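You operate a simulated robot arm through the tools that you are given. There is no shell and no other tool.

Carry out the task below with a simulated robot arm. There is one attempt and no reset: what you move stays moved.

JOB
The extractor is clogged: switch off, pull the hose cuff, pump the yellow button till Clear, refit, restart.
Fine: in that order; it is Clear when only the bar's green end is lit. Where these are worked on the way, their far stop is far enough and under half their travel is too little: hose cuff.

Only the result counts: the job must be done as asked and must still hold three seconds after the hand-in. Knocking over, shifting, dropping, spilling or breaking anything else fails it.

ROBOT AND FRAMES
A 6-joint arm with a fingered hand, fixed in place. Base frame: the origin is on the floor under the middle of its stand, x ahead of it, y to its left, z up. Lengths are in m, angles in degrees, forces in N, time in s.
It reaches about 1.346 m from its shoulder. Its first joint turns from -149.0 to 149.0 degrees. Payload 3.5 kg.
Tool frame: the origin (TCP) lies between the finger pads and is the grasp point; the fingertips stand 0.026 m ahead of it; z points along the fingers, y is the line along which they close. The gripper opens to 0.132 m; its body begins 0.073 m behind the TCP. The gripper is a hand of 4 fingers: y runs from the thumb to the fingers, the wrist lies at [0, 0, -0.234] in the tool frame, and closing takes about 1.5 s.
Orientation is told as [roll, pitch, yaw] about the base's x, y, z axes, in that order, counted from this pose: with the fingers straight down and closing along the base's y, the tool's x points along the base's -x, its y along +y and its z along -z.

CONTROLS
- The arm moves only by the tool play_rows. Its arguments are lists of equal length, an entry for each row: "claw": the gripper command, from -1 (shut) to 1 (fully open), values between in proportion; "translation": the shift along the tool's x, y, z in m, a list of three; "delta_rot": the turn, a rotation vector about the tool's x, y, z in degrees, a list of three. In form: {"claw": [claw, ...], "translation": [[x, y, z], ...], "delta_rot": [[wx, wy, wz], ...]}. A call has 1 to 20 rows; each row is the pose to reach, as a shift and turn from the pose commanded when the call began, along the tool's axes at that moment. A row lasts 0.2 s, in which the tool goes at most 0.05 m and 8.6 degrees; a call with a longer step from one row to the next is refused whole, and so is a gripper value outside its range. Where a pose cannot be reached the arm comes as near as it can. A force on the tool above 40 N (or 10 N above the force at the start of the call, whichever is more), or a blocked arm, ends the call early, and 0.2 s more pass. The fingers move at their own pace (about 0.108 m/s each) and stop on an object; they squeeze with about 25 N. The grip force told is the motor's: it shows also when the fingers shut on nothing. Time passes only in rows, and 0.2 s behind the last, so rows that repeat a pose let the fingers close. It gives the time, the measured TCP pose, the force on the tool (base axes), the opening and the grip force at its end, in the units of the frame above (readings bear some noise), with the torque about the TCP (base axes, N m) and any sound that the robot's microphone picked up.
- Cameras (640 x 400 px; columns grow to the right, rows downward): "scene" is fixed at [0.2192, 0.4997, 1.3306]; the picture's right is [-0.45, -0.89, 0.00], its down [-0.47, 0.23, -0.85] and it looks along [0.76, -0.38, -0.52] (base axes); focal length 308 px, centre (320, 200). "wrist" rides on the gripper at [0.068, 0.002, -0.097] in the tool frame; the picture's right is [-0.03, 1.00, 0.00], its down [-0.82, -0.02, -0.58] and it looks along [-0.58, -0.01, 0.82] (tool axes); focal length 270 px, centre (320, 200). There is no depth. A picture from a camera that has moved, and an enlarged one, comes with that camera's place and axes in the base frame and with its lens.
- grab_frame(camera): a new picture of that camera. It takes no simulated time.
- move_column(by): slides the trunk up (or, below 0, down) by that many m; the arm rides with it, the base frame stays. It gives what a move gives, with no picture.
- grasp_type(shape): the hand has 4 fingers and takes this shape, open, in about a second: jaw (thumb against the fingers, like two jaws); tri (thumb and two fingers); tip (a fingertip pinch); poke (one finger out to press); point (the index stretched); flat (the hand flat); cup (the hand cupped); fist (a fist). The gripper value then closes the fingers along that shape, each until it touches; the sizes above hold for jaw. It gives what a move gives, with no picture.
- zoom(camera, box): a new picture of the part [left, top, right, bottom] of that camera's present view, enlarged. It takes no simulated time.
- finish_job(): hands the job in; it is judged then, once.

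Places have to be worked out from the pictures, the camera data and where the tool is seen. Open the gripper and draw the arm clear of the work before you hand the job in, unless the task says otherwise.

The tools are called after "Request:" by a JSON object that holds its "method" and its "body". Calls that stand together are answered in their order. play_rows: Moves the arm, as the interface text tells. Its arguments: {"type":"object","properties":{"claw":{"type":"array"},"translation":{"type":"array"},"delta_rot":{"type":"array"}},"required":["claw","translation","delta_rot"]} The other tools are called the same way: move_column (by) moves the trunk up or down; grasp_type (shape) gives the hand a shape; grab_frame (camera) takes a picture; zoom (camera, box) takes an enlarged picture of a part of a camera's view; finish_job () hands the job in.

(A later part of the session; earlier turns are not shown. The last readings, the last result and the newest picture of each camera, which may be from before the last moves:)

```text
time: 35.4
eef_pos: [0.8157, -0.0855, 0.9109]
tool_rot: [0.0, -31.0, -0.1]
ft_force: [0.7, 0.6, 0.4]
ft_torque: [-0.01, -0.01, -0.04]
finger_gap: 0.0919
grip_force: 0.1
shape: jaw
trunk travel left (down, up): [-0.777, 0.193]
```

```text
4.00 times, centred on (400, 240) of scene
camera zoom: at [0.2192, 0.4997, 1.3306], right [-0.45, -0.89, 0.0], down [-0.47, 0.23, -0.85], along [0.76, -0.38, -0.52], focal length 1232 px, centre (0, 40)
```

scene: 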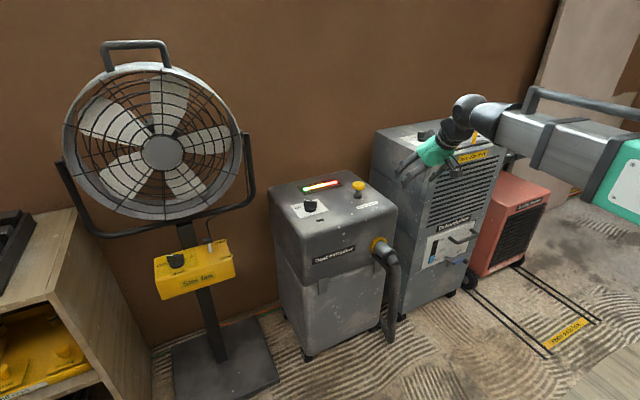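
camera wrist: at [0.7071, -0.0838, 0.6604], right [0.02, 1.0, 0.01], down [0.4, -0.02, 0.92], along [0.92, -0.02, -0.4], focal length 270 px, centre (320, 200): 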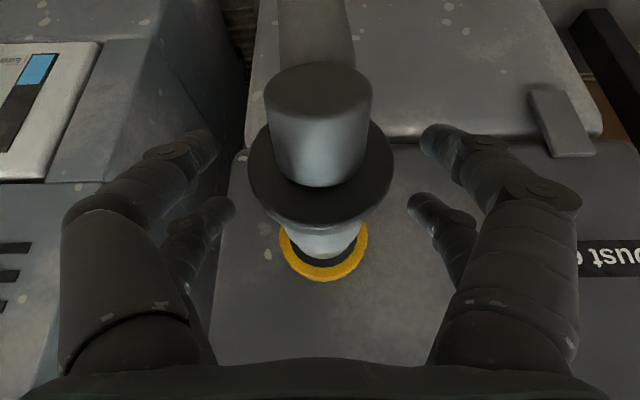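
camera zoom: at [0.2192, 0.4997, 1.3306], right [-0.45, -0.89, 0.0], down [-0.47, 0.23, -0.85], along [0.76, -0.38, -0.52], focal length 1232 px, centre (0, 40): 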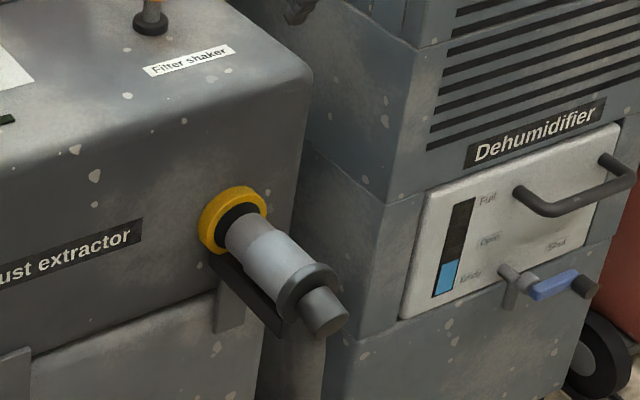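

The cuff is clearly drawn out. I'll raise a little more, level the hand, and close the fingers ready for pressing.

Request:
{"method": "move_column", "body": {"by": 0.04}}

Request:
{"method": "play_rows", "body": {"claw": [0, -0.5, -1, -1, -1, -1, -1], "translation": [[0.004, 0, 0.007], [0.008, 0, 0.014], [0.013, 0, 0.021], [0.017, 0, 0.028], [0.017, 0, 0.028], [0.017, 0, 0.028], [0.017, 0, 0.028]], "delta_rot": [[0, 8, 0], [0, 16, 0], [0, 24, 0], [0, 31, 0], [0, 31, 0], [0, 31, 0], [0, 31, 0]]}}

Request:
{"method": "grab_frame", "body": {"camera": "wrist"}}

```text
time: 36.2
eef_pos: [0.8153, -0.0865, 0.951]
tool_rot: [0.1, -31.1, -0.1]
ft_force: [-0.4, -0.3, -0.6]
ft_torque: [0.01, -0.03, 0.01]
finger_gap: 0.0919
grip_force: 0.0
shape: jaw
trunk travel left (down, up): [-0.817, 0.153]
```

```text
time: 37.8
eef_pos: [0.8158, -0.0857, 0.9175]
tool_rot: [0.0, -0.1, -0.1]
ft_force: [0.1, 0.4, 0.2]
ft_torque: [0.05, -0.04, -0.02]
finger_gap: 0.0001
grip_force: 24.5
shape: jaw
out of reach, approached as far as the arm can: row 1, 2, 3
trunk travel left (down, up): [-0.817, 0.153]
```

```text
taken
camera wrist: at [0.7475, -0.0836, 1.0159], right [0.03, 1.0, 0.0], down [0.81, -0.02, 0.58], along [0.58, -0.01, -0.82], focal length 270 px, centre (320, 200)
```

wrist: 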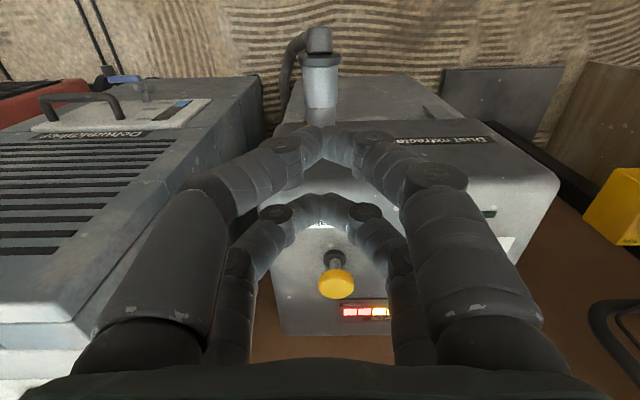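

Closed jaw leaves two spread pairs of fingertips, which is awkward for a button. I'll try the poke shape and see where the finger ends up.

Request:
{"method": "grasp_type", "body": {"shape": "poke"}}

Request:
{"method": "grab_frame", "body": {"camera": "wrist"}}

Request:
{"method": "zoom", "body": {"camera": "scene", "box": [340, 80, 480, 200]}}

```text
time: 38.7
eef_pos: [0.8175, -0.0854, 0.9177]
tool_rot: [0.0, -0.1, 0.0]
ft_force: [-0.4, 0.0, -0.5]
ft_torque: [-0.01, -0.02, -0.03]
finger_gap: 0.0
grip_force: 0.1
shape: poke
trunk travel left (down, up): [-0.817, 0.153]
```

```text
taken
camera wrist: at [0.7475, -0.0837, 1.0158], right [0.03, 1.0, 0.0], down [0.81, -0.02, 0.58], along [0.58, -0.01, -0.82], focal length 270 px, centre (320, 200)
```

wrist: 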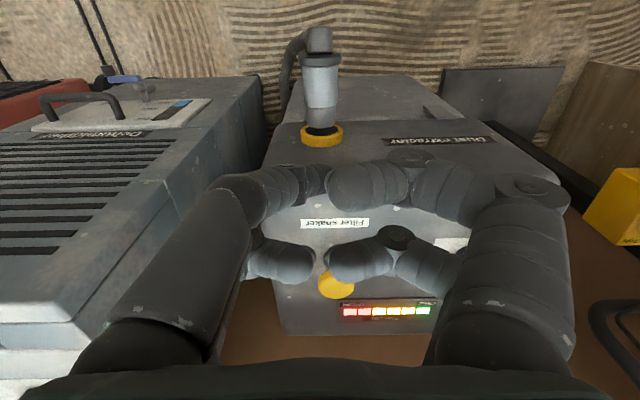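

```text
3.33 times, centred on (410, 140) of scene
camera zoom: at [0.2192, 0.4997, 1.3306], right [-0.45, -0.89, 0.0], down [-0.47, 0.23, -0.85], along [0.76, -0.38, -0.52], focal length 1027 px, centre (20, 400)
```

zoom: 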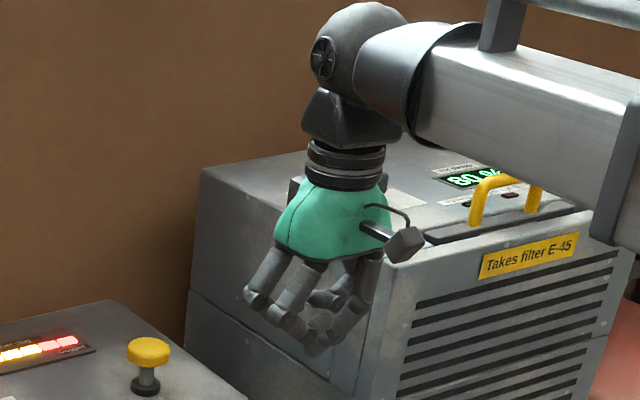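

In this shape the fingers look curled and it's hard to tell which one would press. I'll try the point shape for comparison.

Request:
{"method": "grasp_type", "body": {"shape": "point"}}

Request:
{"method": "grab_frame", "body": {"camera": "wrist"}}

Request:
{"method": "zoom", "body": {"camera": "scene", "box": [340, 80, 480, 200]}}

```text
time: 39.6
eef_pos: [0.8147, -0.0857, 0.9191]
tool_rot: [0.0, -0.1, -0.1]
ft_force: [-0.1, 0.3, 0.5]
ft_torque: [-0.01, 0.03, -0.02]
finger_gap: 0.0001
grip_force: 0.1
shape: point
trunk travel left (down, up): [-0.817, 0.153]
```

```text
taken
camera wrist: at [0.7475, -0.0837, 1.0158], right [0.03, 1.0, 0.0], down [0.81, -0.02, 0.58], along [0.58, -0.01, -0.82], focal length 270 px, centre (320, 200)
```

wrist: 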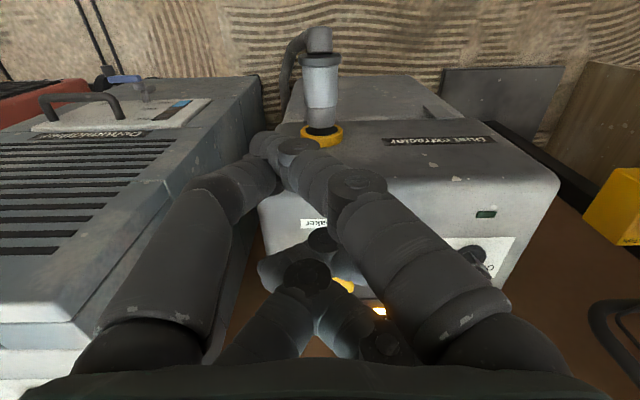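

```text
3.33 times, centred on (410, 140) of scene
camera zoom: at [0.2192, 0.4997, 1.3306], right [-0.45, -0.89, 0.0], down [-0.47, 0.23, -0.85], along [0.76, -0.38, -0.52], focal length 1027 px, centre (20, 400)
```

zoom: 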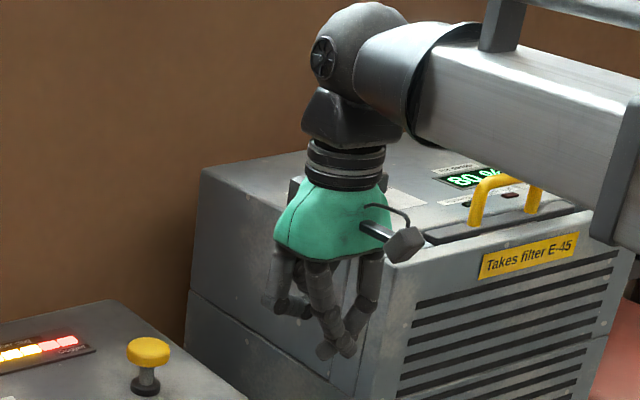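

Those shapes are hard to place exactly, so I'll go back to the jaw, closed, because its tip positions relative to the TCP are well known.

Request:
{"method": "grasp_type", "body": {"shape": "jaw"}}

Request:
{"method": "play_rows", "body": {"claw": [0, -0.5, -1, -1, -1, -1, -1, -1, -1], "translation": [[-0.02, 0.002, 0], [-0.045, 0.004, 0], [-0.07, 0.006, 0], [-0.095, 0.008, 0], [-0.12, 0.01, 0], [-0.145, 0.012, 0], [-0.17, 0.014, 0], [-0.195, 0.016, 0], [-0.2155, 0.018, 0]], "delta_rot": [[0, 0, 0], [0, 0, 0], [0, 0, 0], [0, 0, 0], [0, 0, 0], [0, 0, 0], [0, 0, 0], [0, 0, 0], [0, 0, 0]]}}

Request:
{"method": "grab_frame", "body": {"camera": "wrist"}}

Request:
{"method": "zoom", "body": {"camera": "scene", "box": [280, 110, 420, 220]}}

```text
time: 40.5
eef_pos: [0.8156, -0.0855, 0.9186]
tool_rot: [0.0, -0.1, -0.1]
ft_force: [0.3, 0.0, -0.4]
ft_torque: [0.03, -0.03, 0.05]
finger_gap: 0.1318
grip_force: 0.0
shape: jaw
trunk travel left (down, up): [-0.817, 0.153]
```

```text
time: 42.5
eef_pos: [1.0332, -0.0687, 0.9186]
tool_rot: [0.0, 0.0, 0.0]
ft_force: [0.0, 0.4, -0.7]
ft_torque: [0.01, 0.03, -0.03]
finger_gap: 0.0002
grip_force: 25.1
shape: jaw
out of reach, approached as far as the arm can: row 8, 9
trunk travel left (down, up): [-0.817, 0.153]
```

```text
taken
camera wrist: at [0.9646, -0.0674, 1.0158], right [0.03, 1.0, 0.0], down [0.81, -0.02, 0.58], along [0.58, -0.01, -0.82], focal length 270 px, centre (320, 200)
```

wrist: 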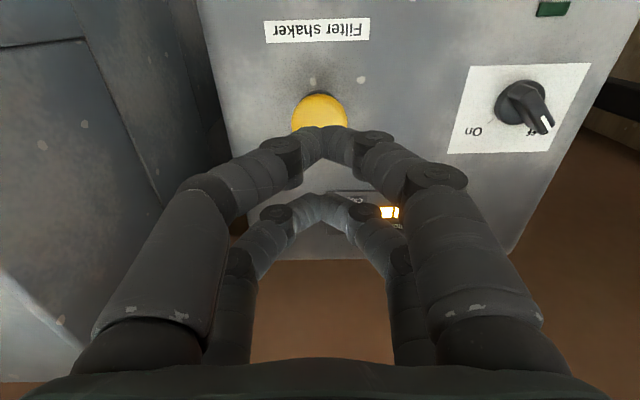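

```text
3.64 times, centred on (350, 165) of scene
camera zoom: at [0.2192, 0.4997, 1.3306], right [-0.45, -0.89, 0.0], down [-0.47, 0.23, -0.85], along [0.76, -0.38, -0.52], focal length 1120 px, centre (211, 327)
```

zoom: 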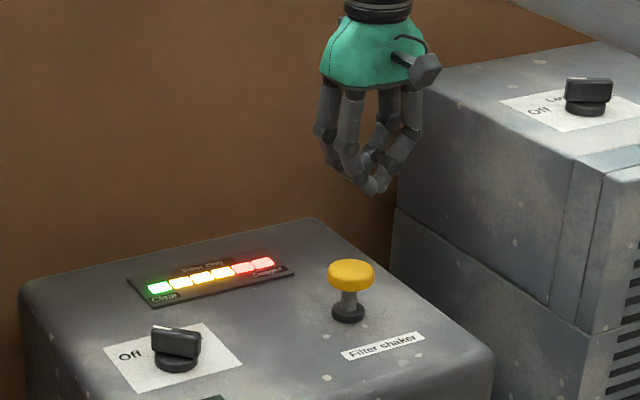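

The button centre shows at about (1.035, -0.070) and the hand is nearly above it. I'll fine-tune by 2 mm, lower to just above the cap, and check.

Request:
{"method": "play_rows", "body": {"claw": [-1, -1], "translation": [[0.0015, -0.001, 0], [0.0015, -0.001, 0]], "delta_rot": [[0, 0, 0], [0, 0, 0]]}}

Request:
{"method": "move_column", "body": {"by": -0.08}}

Request:
{"method": "zoom", "body": {"camera": "scene", "box": [280, 110, 420, 220]}}

Request:
{"method": "grab_frame", "body": {"camera": "wrist"}}

```text
time: 43.1
eef_pos: [1.0296, -0.0708, 0.9175]
tool_rot: [0.0, -0.1, -0.1]
ft_force: [-0.1, 0.6, 0.3]
ft_torque: [0.03, -0.01, 0.05]
finger_gap: 0.0
grip_force: 24.8
shape: jaw
trunk travel left (down, up): [-0.817, 0.153]
```

```text
time: 44.2
eef_pos: [1.0302, -0.0697, 0.8373]
tool_rot: [0.0, -0.1, -0.1]
ft_force: [0.0, 0.6, -0.3]
ft_torque: [-0.01, 0.02, 0.0]
finger_gap: 0.0002
grip_force: 24.5
shape: jaw
trunk travel left (down, up): [-0.737, 0.233]
```

```text
3.64 times, centred on (350, 165) of scene
camera zoom: at [0.2192, 0.4997, 1.3306], right [-0.45, -0.89, 0.0], down [-0.47, 0.23, -0.85], along [0.76, -0.38, -0.52], focal length 1120 px, centre (211, 327)
```

zoom: 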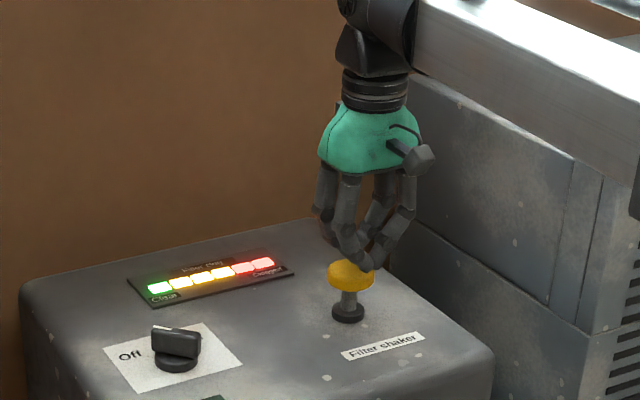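

```text
taken
camera wrist: at [0.962, -0.0684, 0.9359], right [0.03, 1.0, 0.0], down [0.81, -0.02, 0.58], along [0.58, -0.01, -0.82], focal length 270 px, centre (320, 200)
```

wrist: 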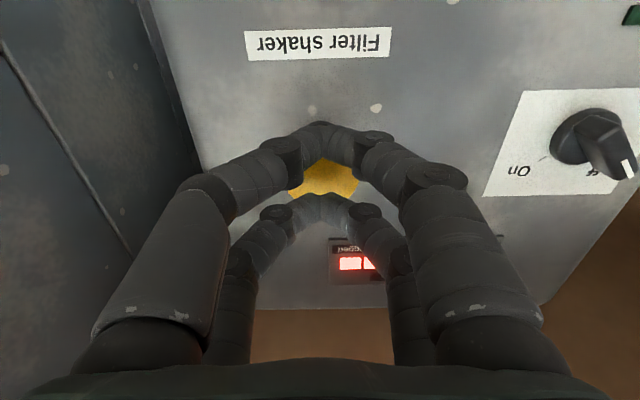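

The cap shows centred between the two fingertip pairs and there's no contact yet. I'll lower in 1 cm steps while watching the force.

Request:
{"method": "move_column", "body": {"by": -0.012}}

Request:
{"method": "move_column", "body": {"by": -0.008}}

Request:
{"method": "zoom", "body": {"camera": "scene", "box": [280, 110, 420, 220]}}

```text
time: 44.9
eef_pos: [1.0298, -0.0698, 0.826]
tool_rot: [-0.1, -0.1, -0.1]
ft_force: [0.5, -0.9, 1.0]
ft_torque: [0.04, -0.01, 0.05]
finger_gap: 0.0
grip_force: 25.2
shape: jaw
trunk travel left (down, up): [-0.725, 0.245]
```

```text
time: 45.4
eef_pos: [1.0311, -0.0699, 0.8178]
tool_rot: [0.0, -0.1, 0.0]
ft_force: [0.5, -0.1, 2.6]
ft_torque: [0.0, -0.04, -0.03]
finger_gap: 0.0001
grip_force: 24.5
shape: jaw
trunk travel left (down, up): [-0.717, 0.253]
```

```text
3.64 times, centred on (350, 165) of scene
camera zoom: at [0.2192, 0.4997, 1.3306], right [-0.45, -0.89, 0.0], down [-0.47, 0.23, -0.85], along [0.76, -0.38, -0.52], focal length 1120 px, centre (211, 327)
```

zoom: 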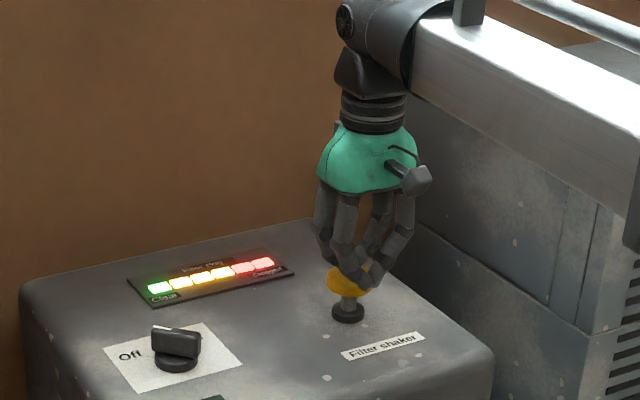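

A light 2.6 N contact. I'll press further in steps.

Request:
{"method": "move_column", "body": {"by": -0.008}}

Request:
{"method": "zoom", "body": {"camera": "scene", "box": [280, 110, 420, 220]}}

```text
time: 46.0
eef_pos: [1.0299, -0.0698, 0.8098]
tool_rot: [0.0, -0.1, -0.1]
ft_force: [1.0, -0.3, 3.7]
ft_torque: [0.0, -0.11, -0.01]
finger_gap: 0.0
grip_force: 25.1
shape: jaw
trunk travel left (down, up): [-0.709, 0.261]
```

```text
3.64 times, centred on (350, 165) of scene
camera zoom: at [0.2192, 0.4997, 1.3306], right [-0.45, -0.89, 0.0], down [-0.47, 0.23, -0.85], along [0.76, -0.38, -0.52], focal length 1120 px, centre (211, 327)
```

zoom: 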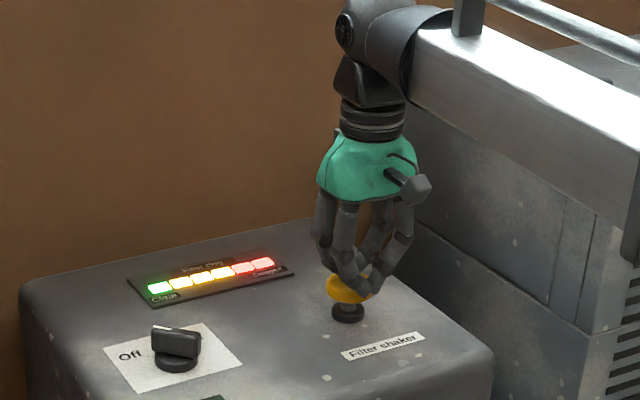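

The button is going down against its spring, so I'll keep pressing.

Request:
{"method": "move_column", "body": {"by": -0.007}}

Request:
{"method": "zoom", "body": {"camera": "scene", "box": [280, 110, 420, 220]}}

```text
time: 46.5
eef_pos: [1.0307, -0.0699, 0.8039]
tool_rot: [0.0, -0.2, -0.1]
ft_force: [1.5, -1.1, 5.9]
ft_torque: [-0.03, -0.13, -0.01]
finger_gap: 0.0
grip_force: 25.1
shape: jaw
trunk travel left (down, up): [-0.702, 0.268]
```

```text
3.64 times, centred on (350, 165) of scene
camera zoom: at [0.2192, 0.4997, 1.3306], right [-0.45, -0.89, 0.0], down [-0.47, 0.23, -0.85], along [0.76, -0.38, -0.52], focal length 1120 px, centre (211, 327)
```

zoom: 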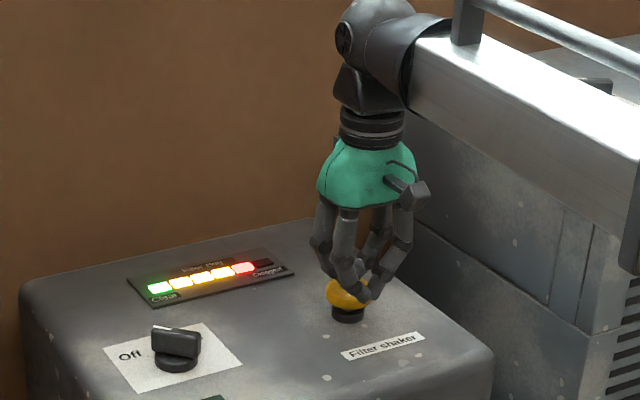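

One red segment went out at this depth (TCP z ≈ 0.804). I'll release fully, then pump again.

Request:
{"method": "move_column", "body": {"by": 0.025}}

Request:
{"method": "zoom", "body": {"camera": "scene", "box": [280, 110, 420, 220]}}

Request:
{"method": "move_column", "body": {"by": -0.025}}

Request:
{"method": "zoom", "body": {"camera": "scene", "box": [280, 110, 420, 220]}}

```text
time: 47.3
eef_pos: [1.0299, -0.0688, 0.8285]
tool_rot: [0.0, -0.1, 0.0]
ft_force: [0.1, -0.3, 0.5]
ft_torque: [0.0, -0.01, -0.04]
finger_gap: 0.0
grip_force: 25.0
shape: jaw
trunk travel left (down, up): [-0.727, 0.243]
```

```text
3.64 times, centred on (350, 165) of scene
camera zoom: at [0.2192, 0.4997, 1.3306], right [-0.45, -0.89, 0.0], down [-0.47, 0.23, -0.85], along [0.76, -0.38, -0.52], focal length 1120 px, centre (211, 327)
```

zoom: 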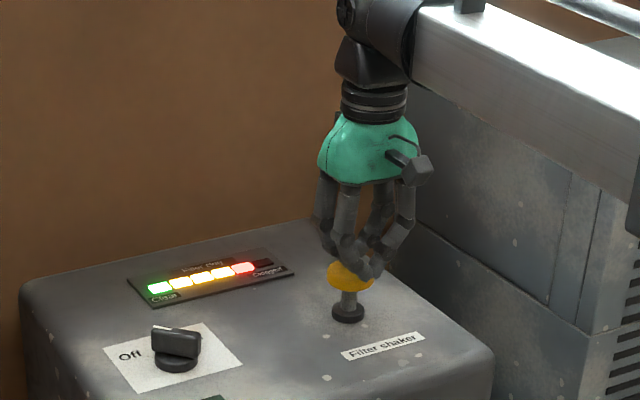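

```text
time: 48.0
eef_pos: [1.0293, -0.0703, 0.8045]
tool_rot: [0.1, -0.2, -0.1]
ft_force: [-1.1, -0.5, 6.3]
ft_torque: [-0.03, -0.11, -0.01]
finger_gap: 0.0001
grip_force: 24.2
shape: jaw
trunk travel left (down, up): [-0.702, 0.268]
```

```text
3.64 times, centred on (350, 165) of scene
camera zoom: at [0.2192, 0.4997, 1.3306], right [-0.45, -0.89, 0.0], down [-0.47, 0.23, -0.85], along [0.76, -0.38, -0.52], focal length 1120 px, centre (211, 327)
```

zoom: 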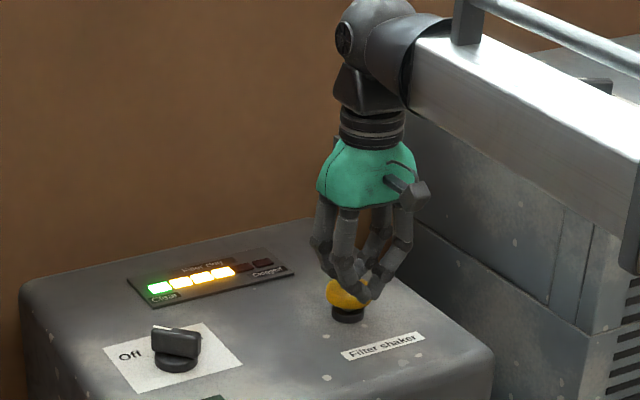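

Both red segments are out now, leaving green plus three yellow. Next is the third pump.

Request:
{"method": "move_column", "body": {"by": 0.025}}

Request:
{"method": "move_column", "body": {"by": -0.025}}

Request:
{"method": "zoom", "body": {"camera": "scene", "box": [280, 110, 420, 220]}}

```text
time: 48.7
eef_pos: [1.0293, -0.0701, 0.8282]
tool_rot: [0.0, -0.1, -0.1]
ft_force: [0.1, -0.5, 0.7]
ft_torque: [0.0, -0.02, -0.03]
finger_gap: 0.0003
grip_force: 25.3
shape: jaw
trunk travel left (down, up): [-0.727, 0.243]
```

```text
time: 49.4
eef_pos: [1.0295, -0.0697, 0.8027]
tool_rot: [0.0, -0.2, -0.1]
ft_force: [-0.3, -0.4, 6.3]
ft_torque: [-0.02, -0.1, 0.0]
finger_gap: 0.0
grip_force: 24.9
shape: jaw
trunk travel left (down, up): [-0.702, 0.268]
```

```text
3.64 times, centred on (350, 165) of scene
camera zoom: at [0.2192, 0.4997, 1.3306], right [-0.45, -0.89, 0.0], down [-0.47, 0.23, -0.85], along [0.76, -0.38, -0.52], focal length 1120 px, centre (211, 327)
```

zoom: 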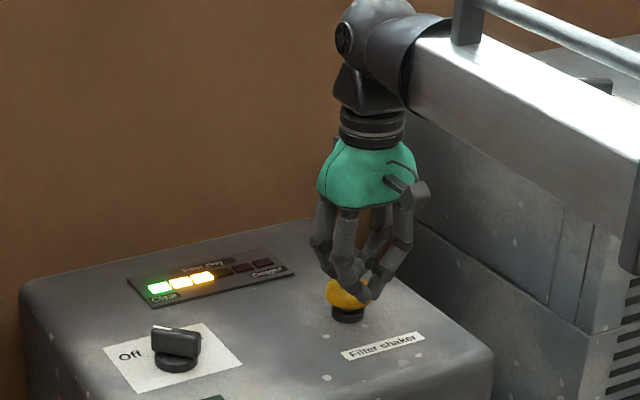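

Three segments are lit: green plus two yellow. Fourth pump.

Request:
{"method": "move_column", "body": {"by": 0.025}}

Request:
{"method": "move_column", "body": {"by": -0.025}}

Request:
{"method": "zoom", "body": {"camera": "scene", "box": [280, 110, 420, 220]}}

```text
time: 50.1
eef_pos: [1.0296, -0.0702, 0.8283]
tool_rot: [0.0, 0.0, -0.1]
ft_force: [0.1, 0.1, 0.5]
ft_torque: [0.01, -0.02, 0.01]
finger_gap: 0.0001
grip_force: 24.9
shape: jaw
trunk travel left (down, up): [-0.727, 0.243]
```

```text
time: 50.8
eef_pos: [1.0296, -0.0705, 0.8039]
tool_rot: [0.0, -0.1, -0.1]
ft_force: [0.0, -1.3, 6.5]
ft_torque: [-0.02, -0.13, -0.04]
finger_gap: 0.0
grip_force: 24.3
shape: jaw
trunk travel left (down, up): [-0.702, 0.268]
```

```text
3.64 times, centred on (350, 165) of scene
camera zoom: at [0.2192, 0.4997, 1.3306], right [-0.45, -0.89, 0.0], down [-0.47, 0.23, -0.85], along [0.76, -0.38, -0.52], focal length 1120 px, centre (211, 327)
```

zoom: 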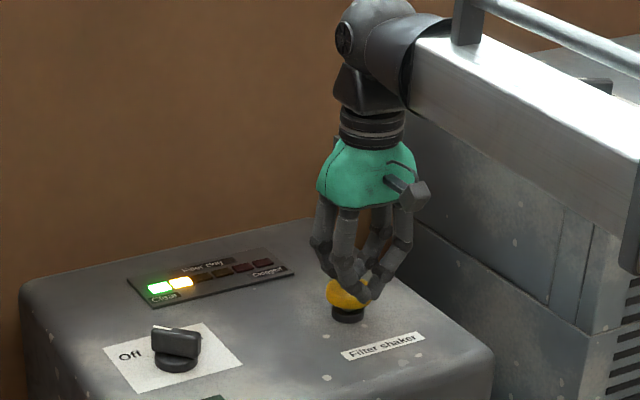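

Green plus one yellow are left. The fifth pump should clear it.

Request:
{"method": "move_column", "body": {"by": 0.025}}

Request:
{"method": "move_column", "body": {"by": -0.025}}

Request:
{"method": "zoom", "body": {"camera": "scene", "box": [280, 110, 420, 220]}}

```text
time: 51.5
eef_pos: [1.0302, -0.0694, 0.8282]
tool_rot: [0.0, -0.2, -0.1]
ft_force: [-0.1, -0.8, -0.6]
ft_torque: [0.02, -0.04, -0.02]
finger_gap: 0.0
grip_force: 25.0
shape: jaw
trunk travel left (down, up): [-0.727, 0.243]
```

```text
time: 52.2
eef_pos: [1.0305, -0.07, 0.805]
tool_rot: [0.0, -0.2, -0.1]
ft_force: [0.6, -0.3, 5.4]
ft_torque: [-0.02, -0.11, -0.02]
finger_gap: 0.0
grip_force: 24.8
shape: jaw
trunk travel left (down, up): [-0.702, 0.268]
```

```text
3.64 times, centred on (350, 165) of scene
camera zoom: at [0.2192, 0.4997, 1.3306], right [-0.45, -0.89, 0.0], down [-0.47, 0.23, -0.85], along [0.76, -0.38, -0.52], focal length 1120 px, centre (211, 327)
```

zoom: 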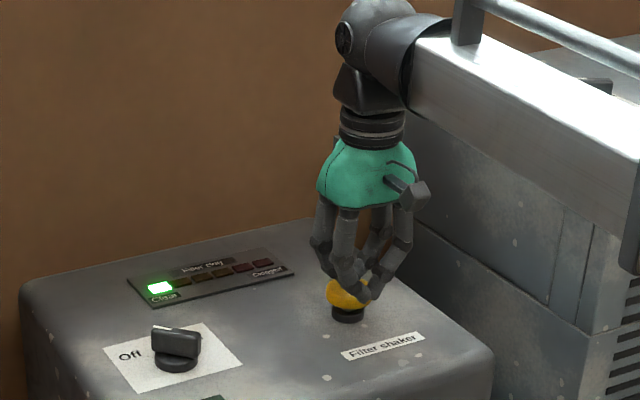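

Only the green end is lit, so the filter is Clear. I'll lift off and check that it stays that way.

Request:
{"method": "move_column", "body": {"by": 0.13}}

Request:
{"method": "zoom", "body": {"camera": "scene", "box": [270, 150, 430, 270]}}

```text
time: 53.8
eef_pos: [1.0301, -0.07, 0.9328]
tool_rot: [0.0, -0.1, -0.1]
ft_force: [-0.2, 0.8, -0.5]
ft_torque: [0.01, 0.0, -0.02]
finger_gap: 0.0
grip_force: 25.5
shape: jaw
trunk travel left (down, up): [-0.832, 0.138]
```

```text
3.33 times, centred on (350, 210) of scene
camera zoom: at [0.2192, 0.4997, 1.3306], right [-0.45, -0.89, 0.0], down [-0.47, 0.23, -0.85], along [0.76, -0.38, -0.52], focal length 1027 px, centre (220, 167)
```

zoom: 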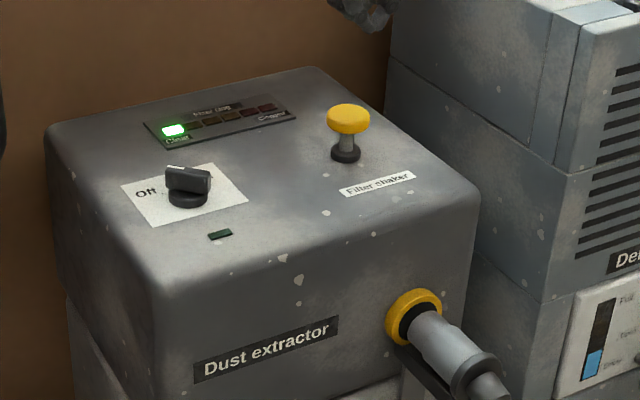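

It stays Clear and the button has sprung back. Now I'll bring the hand back in front of the machine, open it and tilt it to the cuff grasp pose.

Request:
{"method": "play_rows", "body": {"claw": [-1, -1, -1, -1, -1, -0.5, 0, 0.5, 0.5, 0.5], "translation": [[0.03, -0.002, 0], [0.065, -0.004, 0], [0.1, -0.006, 0], [0.135, -0.008, 0], [0.17, -0.01, 0], [0.2, -0.012, 0], [0.213, -0.0155, 0], [0.213, -0.0155, 0], [0.213, -0.0155, 0], [0.213, -0.0155, 0]], "delta_rot": [[0, 0, 0], [0, 0, 0], [0, 0, 0], [0, 0, 0], [0, 0, 0], [0, 0, 0], [0, -7.5, 0], [0, -15, 0], [0, -22.5, 0], [0, -30, 0]]}}

Request:
{"method": "grab_frame", "body": {"camera": "wrist"}}

```text
time: 56.0
eef_pos: [0.8154, -0.0858, 0.9652]
tool_rot: [0.1, -30.2, -0.2]
ft_force: [-0.3, 0.5, 0.0]
ft_torque: [0.0, 0.0, -0.02]
finger_gap: 0.0985
grip_force: 0.0
shape: jaw
out of reach, approached as far as the arm can: row 3, 4, 5, 7, 8, 9, 10
trunk travel left (down, up): [-0.832, 0.138]
```

```text
taken
camera wrist: at [0.7079, -0.0839, 1.0152], right [0.02, 1.0, 0.01], down [0.41, -0.02, 0.91], along [0.91, -0.02, -0.42], focal length 270 px, centre (320, 200)
```

wrist: 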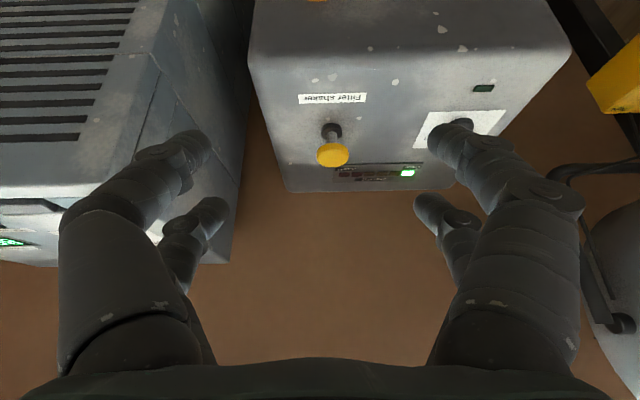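

The hand is in the same column as when it released the cuff. I'll lower most of the way and check the alignment.

Request:
{"method": "move_column", "body": {"by": -0.29}}

Request:
{"method": "grab_frame", "body": {"camera": "wrist"}}

Request:
{"method": "zoom", "body": {"camera": "scene", "box": [340, 190, 460, 290]}}

```text
time: 58.9
eef_pos: [0.814, -0.0857, 0.6744]
tool_rot: [0.1, -30.1, -0.1]
ft_force: [-0.8, 0.0, 0.2]
ft_torque: [-0.02, -0.03, -0.04]
finger_gap: 0.0986
grip_force: 0.0
shape: jaw
trunk travel left (down, up): [-0.542, 0.428]
```

```text
taken
camera wrist: at [0.7082, -0.0839, 0.7252], right [0.02, 1.0, 0.01], down [0.42, -0.02, 0.91], along [0.91, -0.02, -0.42], focal length 270 px, centre (320, 200)
```

wrist: 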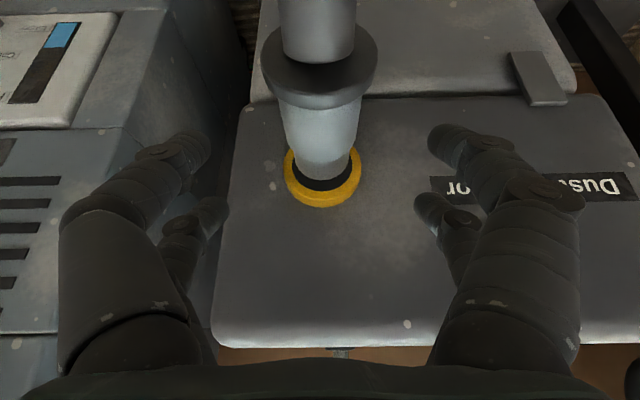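

```text
4.00 times, centred on (400, 240) of scene
camera zoom: at [0.2192, 0.4997, 1.3306], right [-0.45, -0.89, 0.0], down [-0.47, 0.23, -0.85], along [0.76, -0.38, -0.52], focal length 1232 px, centre (0, 40)
```

zoom: 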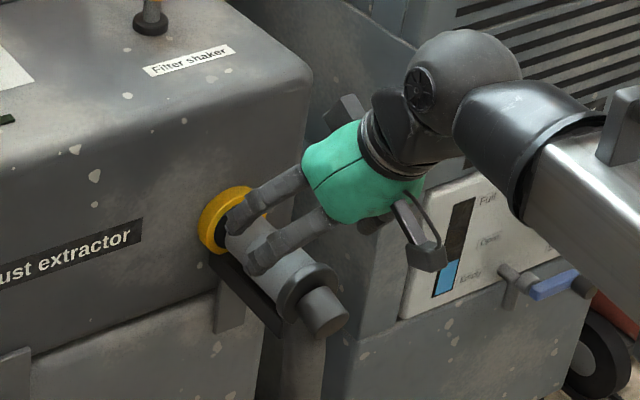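

The alignment is good, so I'll lower the rest and grip the cuff at the same spot as before.

Request:
{"method": "move_column", "body": {"by": -0.065}}

Request:
{"method": "play_rows", "body": {"claw": [0.1, -0.3, -0.7, -1, -1, -1, -1], "translation": [[0, 0, 0], [0, 0, 0], [0, 0, 0], [0, 0, 0], [0, 0, 0], [0, 0, 0], [0, 0, 0]], "delta_rot": [[0, 0, 0], [0, 0, 0], [0, 0, 0], [0, 0, 0], [0, 0, 0], [0, 0, 0], [0, 0, 0]]}}

Request:
{"method": "grab_frame", "body": {"camera": "wrist"}}

```text
time: 60.0
eef_pos: [0.8153, -0.0844, 0.6101]
tool_rot: [0.1, -30.1, -0.1]
ft_force: [-0.6, -0.2, 0.6]
ft_torque: [-0.02, -0.01, 0.01]
finger_gap: 0.0991
grip_force: 0.1
shape: jaw
trunk travel left (down, up): [-0.477, 0.493]
```

```text
time: 61.6
eef_pos: [0.8156, -0.0853, 0.6096]
tool_rot: [0.2, -30.0, -0.1]
ft_force: [1.4, 0.3, -8.9]
ft_torque: [-0.19, -0.28, 0.04]
finger_gap: 0.0442
grip_force: 24.8
shape: jaw
trunk travel left (down, up): [-0.477, 0.493]
```

```text
taken
camera wrist: at [0.7085, -0.084, 0.6596], right [0.02, 1.0, 0.01], down [0.42, -0.02, 0.91], along [0.91, -0.02, -0.42], focal length 270 px, centre (320, 200)
```

wrist: 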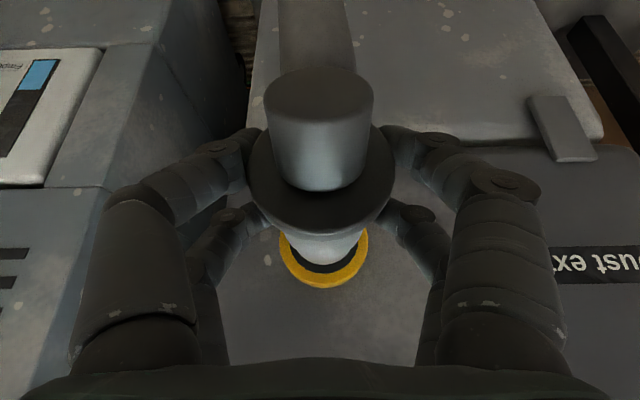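

The cuff is gripped again with the same 44 mm gap. I'll push it straight in along +x in small steps.

Request:
{"method": "play_rows", "body": {"claw": [-1, -1, -1, -1, -1], "translation": [[-0.00866, 0, 0.005], [-0.01732, 0, 0.01], [-0.02598, 0, 0.015], [-0.03464, 0, 0.02], [-0.0372, 0, 0.0215]], "delta_rot": [[0, 0, 0], [0, 0, 0], [0, 0, 0], [0, 0, 0], [0, 0, 0]]}}

Request:
{"method": "grab_frame", "body": {"camera": "wrist"}}

Request:
{"method": "zoom", "body": {"camera": "scene", "box": [340, 190, 460, 290]}}

```text
time: 62.8
eef_pos: [0.8551, -0.0868, 0.6091]
tool_rot: [0.1, -29.8, -0.1]
ft_force: [-16.1, 7.3, -11.2]
ft_torque: [-0.07, -0.06, 0.26]
finger_gap: 0.0435
grip_force: 25.1
shape: jaw
trunk travel left (down, up): [-0.477, 0.493]
```

```text
taken
camera wrist: at [0.7497, -0.0847, 0.6599], right [0.02, 1.0, 0.01], down [0.42, -0.02, 0.91], along [0.91, -0.01, -0.42], focal length 270 px, centre (320, 200)
```

wrist: 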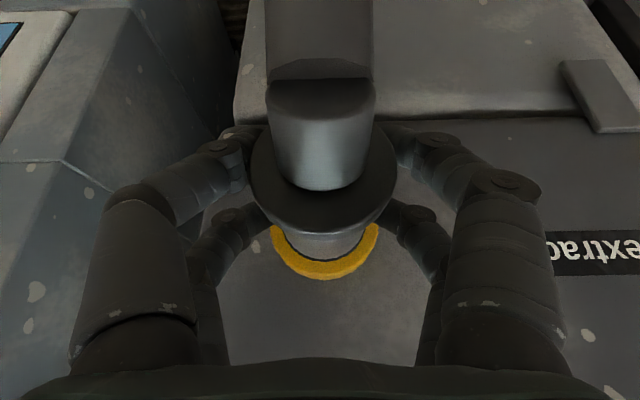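

```text
4.00 times, centred on (400, 240) of scene
camera zoom: at [0.2192, 0.4997, 1.3306], right [-0.45, -0.89, 0.0], down [-0.47, 0.23, -0.85], along [0.76, -0.38, -0.52], focal length 1232 px, centre (0, 40)
```

zoom: 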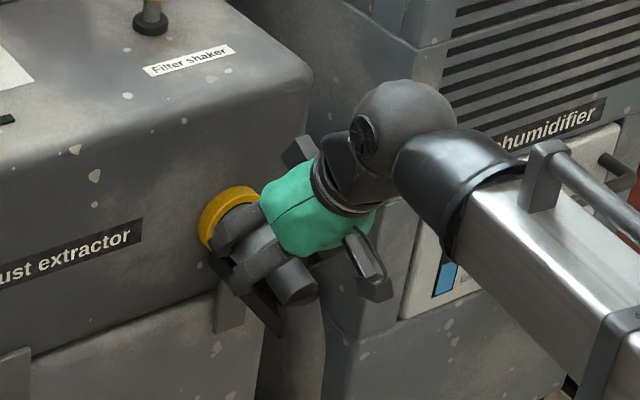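

It has moved in about 40 mm with a 16 N reaction. I'll push a few millimetres more to make sure it's fully seated.

Request:
{"method": "play_rows", "body": {"claw": [-1, -1, -1, -1], "translation": [[-0.0026, 0, 0.0015], [-0.0052, 0, 0.003], [-0.0078, 0, 0.0045], [-0.0104, 0, 0.006]], "delta_rot": [[0, 0, 0], [0, 0, 0], [0, 0, 0], [0, 0, 0]]}}

Request:
{"method": "grab_frame", "body": {"camera": "wrist"}}

```text
time: 63.3
eef_pos: [0.857, -0.0861, 0.6089]
tool_rot: [0.0, -29.3, 0.0]
ft_force: [-12.2, 0.9, 0.3]
ft_torque: [-0.07, -0.27, 0.16]
finger_gap: 0.0436
grip_force: 24.6
shape: jaw
trunk travel left (down, up): [-0.477, 0.493]
stopped in row 2: the force on the tool passed its limit at 42 N (the readings are from after the stop); the commanded pose is now the measured one
```

```text
taken
camera wrist: at [0.7503, -0.0845, 0.6607], right [0.02, 1.0, 0.01], down [0.43, -0.02, 0.9], along [0.9, -0.01, -0.43], focal length 270 px, centre (320, 200)
```

wrist: 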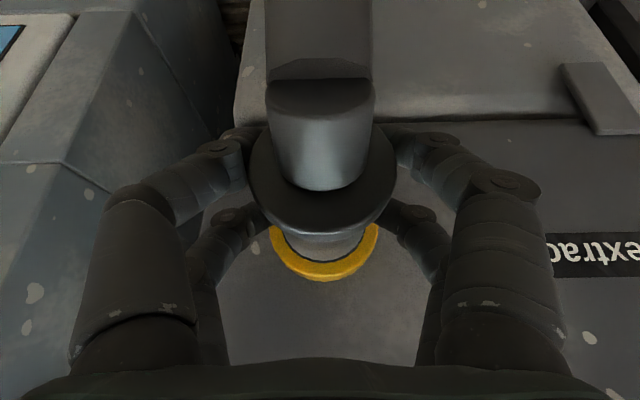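

It pushed back with 42 N at x = 0.857, so it's solidly seated. I'll release, lift away, and compare with the original look.

Request:
{"method": "play_rows", "body": {"claw": [-0.5, 0, 0.4, 0.4, 0.4], "translation": [[0, 0, 0], [0, 0, 0], [0, 0, 0], [0, 0, 0], [0, 0, 0]], "delta_rot": [[0, 0, 0], [0, 0, 0], [0, 0, 0], [0, 0, 0], [0, 0, 0]]}}

Request:
{"method": "move_column", "body": {"by": 0.34}}

Request:
{"method": "zoom", "body": {"camera": "scene", "box": [350, 210, 430, 270]}}

Request:
{"method": "grab_frame", "body": {"camera": "scene"}}

```text
time: 64.5
eef_pos: [0.8589, -0.0852, 0.609]
tool_rot: [0.0, -29.4, 0.0]
ft_force: [-0.6, 0.0, -0.8]
ft_torque: [0.0, -0.03, 0.01]
finger_gap: 0.0921
grip_force: 0.1
shape: jaw
trunk travel left (down, up): [-0.477, 0.493]
```

```text
time: 67.9
eef_pos: [0.859, -0.0864, 0.9479]
tool_rot: [-0.1, -29.4, 0.0]
ft_force: [-0.5, 0.2, 0.3]
ft_torque: [0.02, 0.0, 0.0]
finger_gap: 0.092
grip_force: 0.0
shape: jaw
trunk travel left (down, up): [-0.817, 0.153]
```

```text
6.67 times, centred on (390, 240) of scene
camera zoom: at [0.2192, 0.4997, 1.3306], right [-0.45, -0.89, 0.0], down [-0.47, 0.23, -0.85], along [0.76, -0.38, -0.52], focal length 2054 px, centre (-147, -67)
```

zoom: 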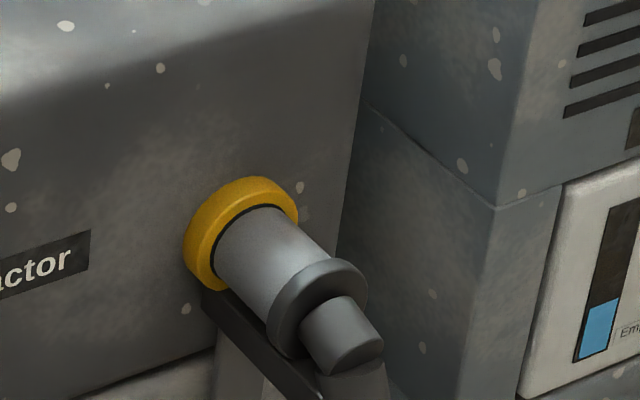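

```text
taken
```

scene: 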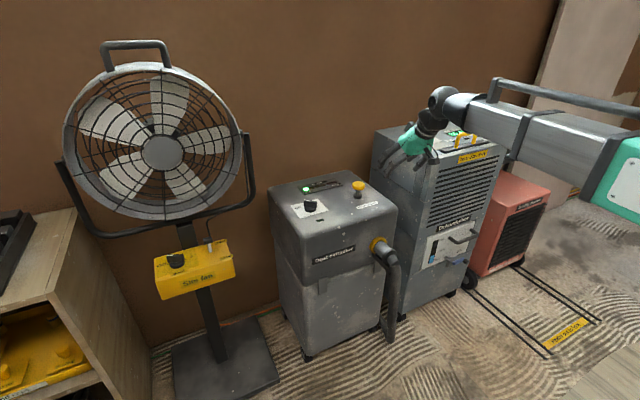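

The cuff looks identical to its original seated state. Now for the restart: I'll level the hand first.

Request:
{"method": "play_rows", "body": {"claw": [0.2, 0, -0.2, -0.2, -0.2], "translation": [[0.004, 0, 0.006], [0.008, 0, 0.013], [0.012, 0, 0.02], [0.015, 0, 0.026], [0.015, 0, 0.026]], "delta_rot": [[0, 7.5, 0], [0, 15, 0], [0, 22.5, 0], [0, 29.4, 0], [0, 29.4, 0]]}}

```text
time: 69.1
eef_pos: [0.8584, -0.0873, 0.917]
tool_rot: [0.1, 0.0, 0.1]
ft_force: [0.8, -0.5, -0.6]
ft_torque: [0.01, 0.02, 0.03]
finger_gap: 0.0528
grip_force: 0.1
shape: jaw
out of reach, approached as far as the arm can: row 1, 2, 3
trunk travel left (down, up): [-0.817, 0.153]
```

Next I'll move over the knob at (1.0445, 0.1245) while turning the hand +41° to match the bar at Off.

Request:
{"method": "play_rows", "body": {"claw": [-0.2, -0.2, -0.2, -0.2, -0.2, -0.2, -0.2, -0.2], "translation": [[-0.02, 0.025, 0], [-0.045, 0.053, 0], [-0.07, 0.081, 0], [-0.095, 0.109, 0], [-0.12, 0.137, 0], [-0.145, 0.165, 0], [-0.167, 0.19, 0], [-0.186, 0.211, 0]], "delta_rot": [[0, 0, -5], [0, 0, -10], [0, 0, -15], [0, 0, -20], [0, 0, -25], [0, 0, -30], [0, 0, -35], [0, 0, -41]]}}

Request:
{"method": "move_column", "body": {"by": -0.09}}

Request:
{"method": "grab_frame", "body": {"camera": "wrist"}}

Request:
{"method": "zoom", "body": {"camera": "scene", "box": [270, 150, 370, 240]}}

```text
time: 70.9
eef_pos: [1.0464, 0.1224, 0.9174]
tool_rot: [0.0, -0.1, 41.0]
ft_force: [0.8, 0.5, 0.7]
ft_torque: [0.0, -0.05, -0.01]
finger_gap: 0.0533
grip_force: 0.1
shape: jaw
trunk travel left (down, up): [-0.817, 0.153]
```

```text
time: 72.1
eef_pos: [1.0457, 0.1224, 0.8276]
tool_rot: [0.1, 0.0, 41.0]
ft_force: [0.3, -0.5, 0.0]
ft_torque: [0.01, 0.01, 0.01]
finger_gap: 0.0533
grip_force: 0.0
shape: jaw
trunk travel left (down, up): [-0.727, 0.243]
```

```text
taken
camera wrist: at [0.9937, 0.0794, 0.926], right [-0.64, 0.77, 0.0], down [0.63, 0.52, 0.58], along [0.45, 0.37, -0.82], focal length 270 px, centre (320, 200)
```

wrist: 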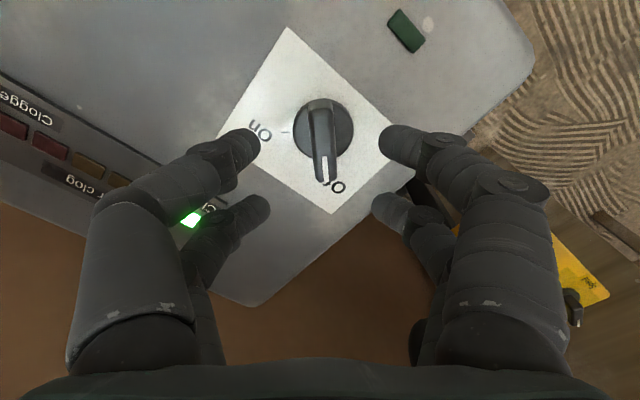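

```text
4.44 times, centred on (320, 195) of scene
camera zoom: at [0.2192, 0.4997, 1.3306], right [-0.45, -0.89, 0.0], down [-0.47, 0.23, -0.85], along [0.76, -0.38, -0.52], focal length 1369 px, centre (320, 222)
```

zoom: 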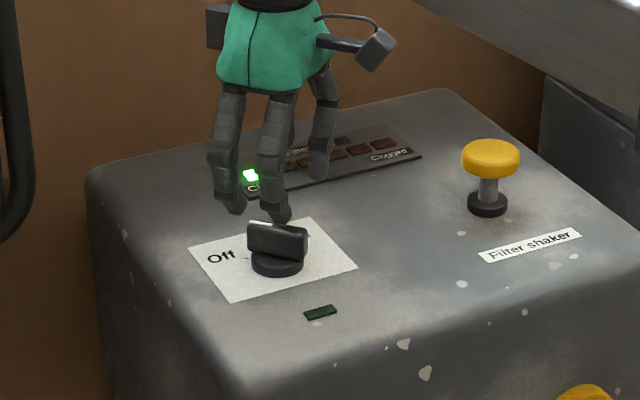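

The bar is lined up, about 2 mm toward tool +y. I'll nudge for that and lower to the same gripping height as before.

Request:
{"method": "play_rows", "body": {"claw": [-0.2, -0.2], "translation": [[-0.001, 0.002, 0], [-0.001, 0.002, 0]], "delta_rot": [[0, 0, 0], [0, 0, 0]]}}

Request:
{"method": "move_column", "body": {"by": -0.042}}

Request:
{"method": "grab_frame", "body": {"camera": "wrist"}}

```text
time: 72.7
eef_pos: [1.0461, 0.126, 0.8288]
tool_rot: [0.1, 0.0, 41.0]
ft_force: [0.6, 0.1, 0.5]
ft_torque: [-0.01, 0.03, 0.02]
finger_gap: 0.0532
grip_force: 0.0
shape: jaw
trunk travel left (down, up): [-0.727, 0.243]
```

```text
time: 73.6
eef_pos: [1.0455, 0.1264, 0.7867]
tool_rot: [0.0, 0.0, 40.9]
ft_force: [-0.7, 0.4, -0.1]
ft_torque: [0.04, 0.01, -0.01]
finger_gap: 0.0532
grip_force: 0.0
shape: jaw
trunk travel left (down, up): [-0.685, 0.285]
```

```text
taken
camera wrist: at [0.9933, 0.0823, 0.884], right [-0.64, 0.77, 0.0], down [0.63, 0.52, 0.58], along [0.45, 0.37, -0.82], focal length 270 px, centre (320, 200)
```

wrist: 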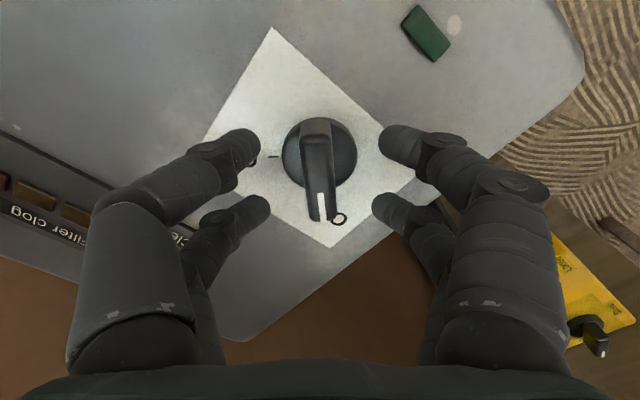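

Well centred. Closing on the bar.

Request:
{"method": "play_rows", "body": {"claw": [-0.5, -0.8, -1, -1, -1, -1], "translation": [[0, 0, 0], [0, 0, 0], [0, 0, 0], [0, 0, 0], [0, 0, 0], [0, 0, 0]], "delta_rot": [[0, 0, 0], [0, 0, 0], [0, 0, 0], [0, 0, 0], [0, 0, 0], [0, 0, 0]]}}

```text
time: 75.0
eef_pos: [1.0465, 0.1255, 0.7851]
tool_rot: [0.1, 0.0, 41.0]
ft_force: [-2.1, -1.1, -3.9]
ft_torque: [-0.02, 0.04, 0.03]
finger_gap: 0.0098
grip_force: 24.9
shape: jaw
trunk travel left (down, up): [-0.685, 0.285]
```

The bar is gripped with little side force. Now I'll turn it back toward On.

Request:
{"method": "play_rows", "body": {"claw": [-1, -1, -1, -1, -1, -1, -1, -1, -1, -1, -1], "translation": [[0, 0, 0], [0, 0, 0], [0, 0, 0], [0, 0, 0], [0, 0, 0], [0, 0, 0], [0, 0, 0], [0, 0, 0], [0, 0, 0], [0, 0, 0], [0, 0, 0]], "delta_rot": [[0, 0, 7.3], [0, 0, 14.6], [0, 0, 21.9], [0, 0, 29.2], [0, 0, 36.5], [0, 0, 43.8], [0, 0, 51.1], [0, 0, 58.4], [0, 0, 65.7], [0, 0, 73], [0, 0, 79]]}}

Request:
{"method": "grab_frame", "body": {"camera": "wrist"}}

Request:
{"method": "zoom", "body": {"camera": "scene", "box": [270, 150, 370, 240]}}

```text
time: 77.4
eef_pos: [1.0457, 0.1243, 0.7849]
tool_rot: [0.0, 0.0, -38.2]
ft_force: [2.8, -12.2, -3.0]
ft_torque: [-0.18, -0.04, -0.01]
finger_gap: 0.01
grip_force: 24.4
shape: jaw
trunk travel left (down, up): [-0.685, 0.285]
```

```text
taken
camera wrist: at [0.9939, 0.1686, 0.8836], right [0.64, 0.77, 0.0], down [0.63, -0.52, 0.58], along [0.44, -0.37, -0.82], focal length 270 px, centre (320, 200)
```

wrist: 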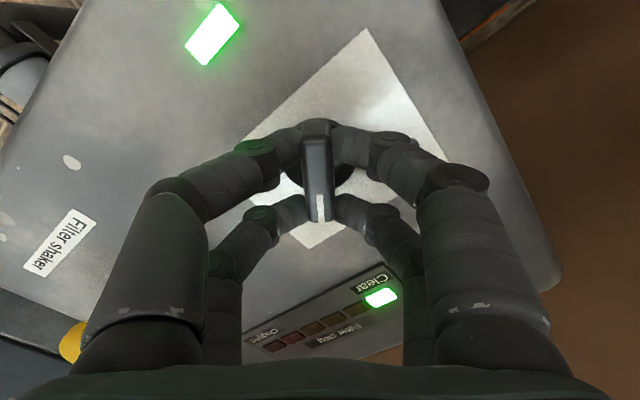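

```text
4.44 times, centred on (320, 195) of scene
camera zoom: at [0.2192, 0.4997, 1.3306], right [-0.45, -0.89, 0.0], down [-0.47, 0.23, -0.85], along [0.76, -0.38, -0.52], focal length 1369 px, centre (320, 222)
```

zoom: 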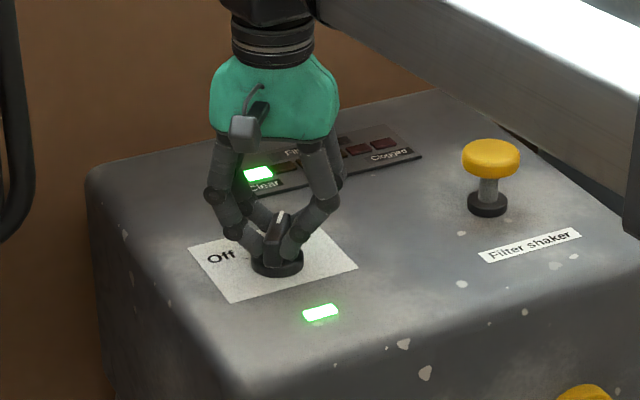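

The running lamp is lit and the bar still shows Clear. I'll turn 3° more so it seats fully at On, then release.

Request:
{"method": "play_rows", "body": {"claw": [-1, -1, -0.6, -0.2, -0.2, -0.2], "translation": [[0, 0, 0], [0, 0, 0], [0, 0, 0], [0, 0, 0], [0, 0, 0], [0, 0, 0]], "delta_rot": [[0, 0, 3], [0, 0, 3], [0, 0, 3], [0, 0, 3], [0, 0, 3], [0, 0, 3]]}}

Request:
{"method": "grab_frame", "body": {"camera": "wrist"}}

```text
time: 78.8
eef_pos: [1.0455, 0.1267, 0.7867]
tool_rot: [0.0, 0.0, -41.1]
ft_force: [0.7, -0.3, -0.5]
ft_torque: [-0.02, 0.02, -0.01]
finger_gap: 0.0523
grip_force: 0.1
shape: jaw
trunk travel left (down, up): [-0.685, 0.285]
```

```text
taken
camera wrist: at [0.9957, 0.1728, 0.8841], right [0.68, 0.74, 0.0], down [0.6, -0.55, 0.58], along [0.43, -0.39, -0.82], focal length 270 px, centre (320, 200)
```

wrist: 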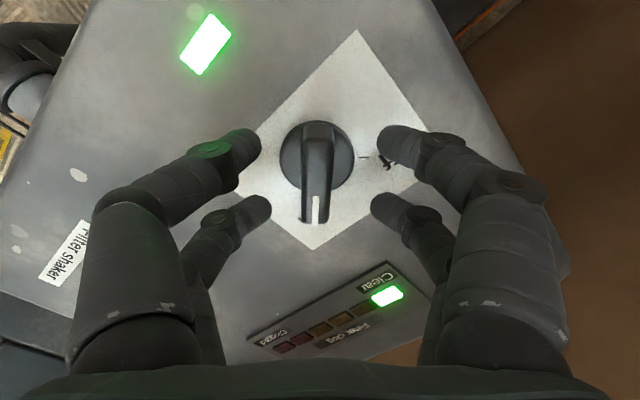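

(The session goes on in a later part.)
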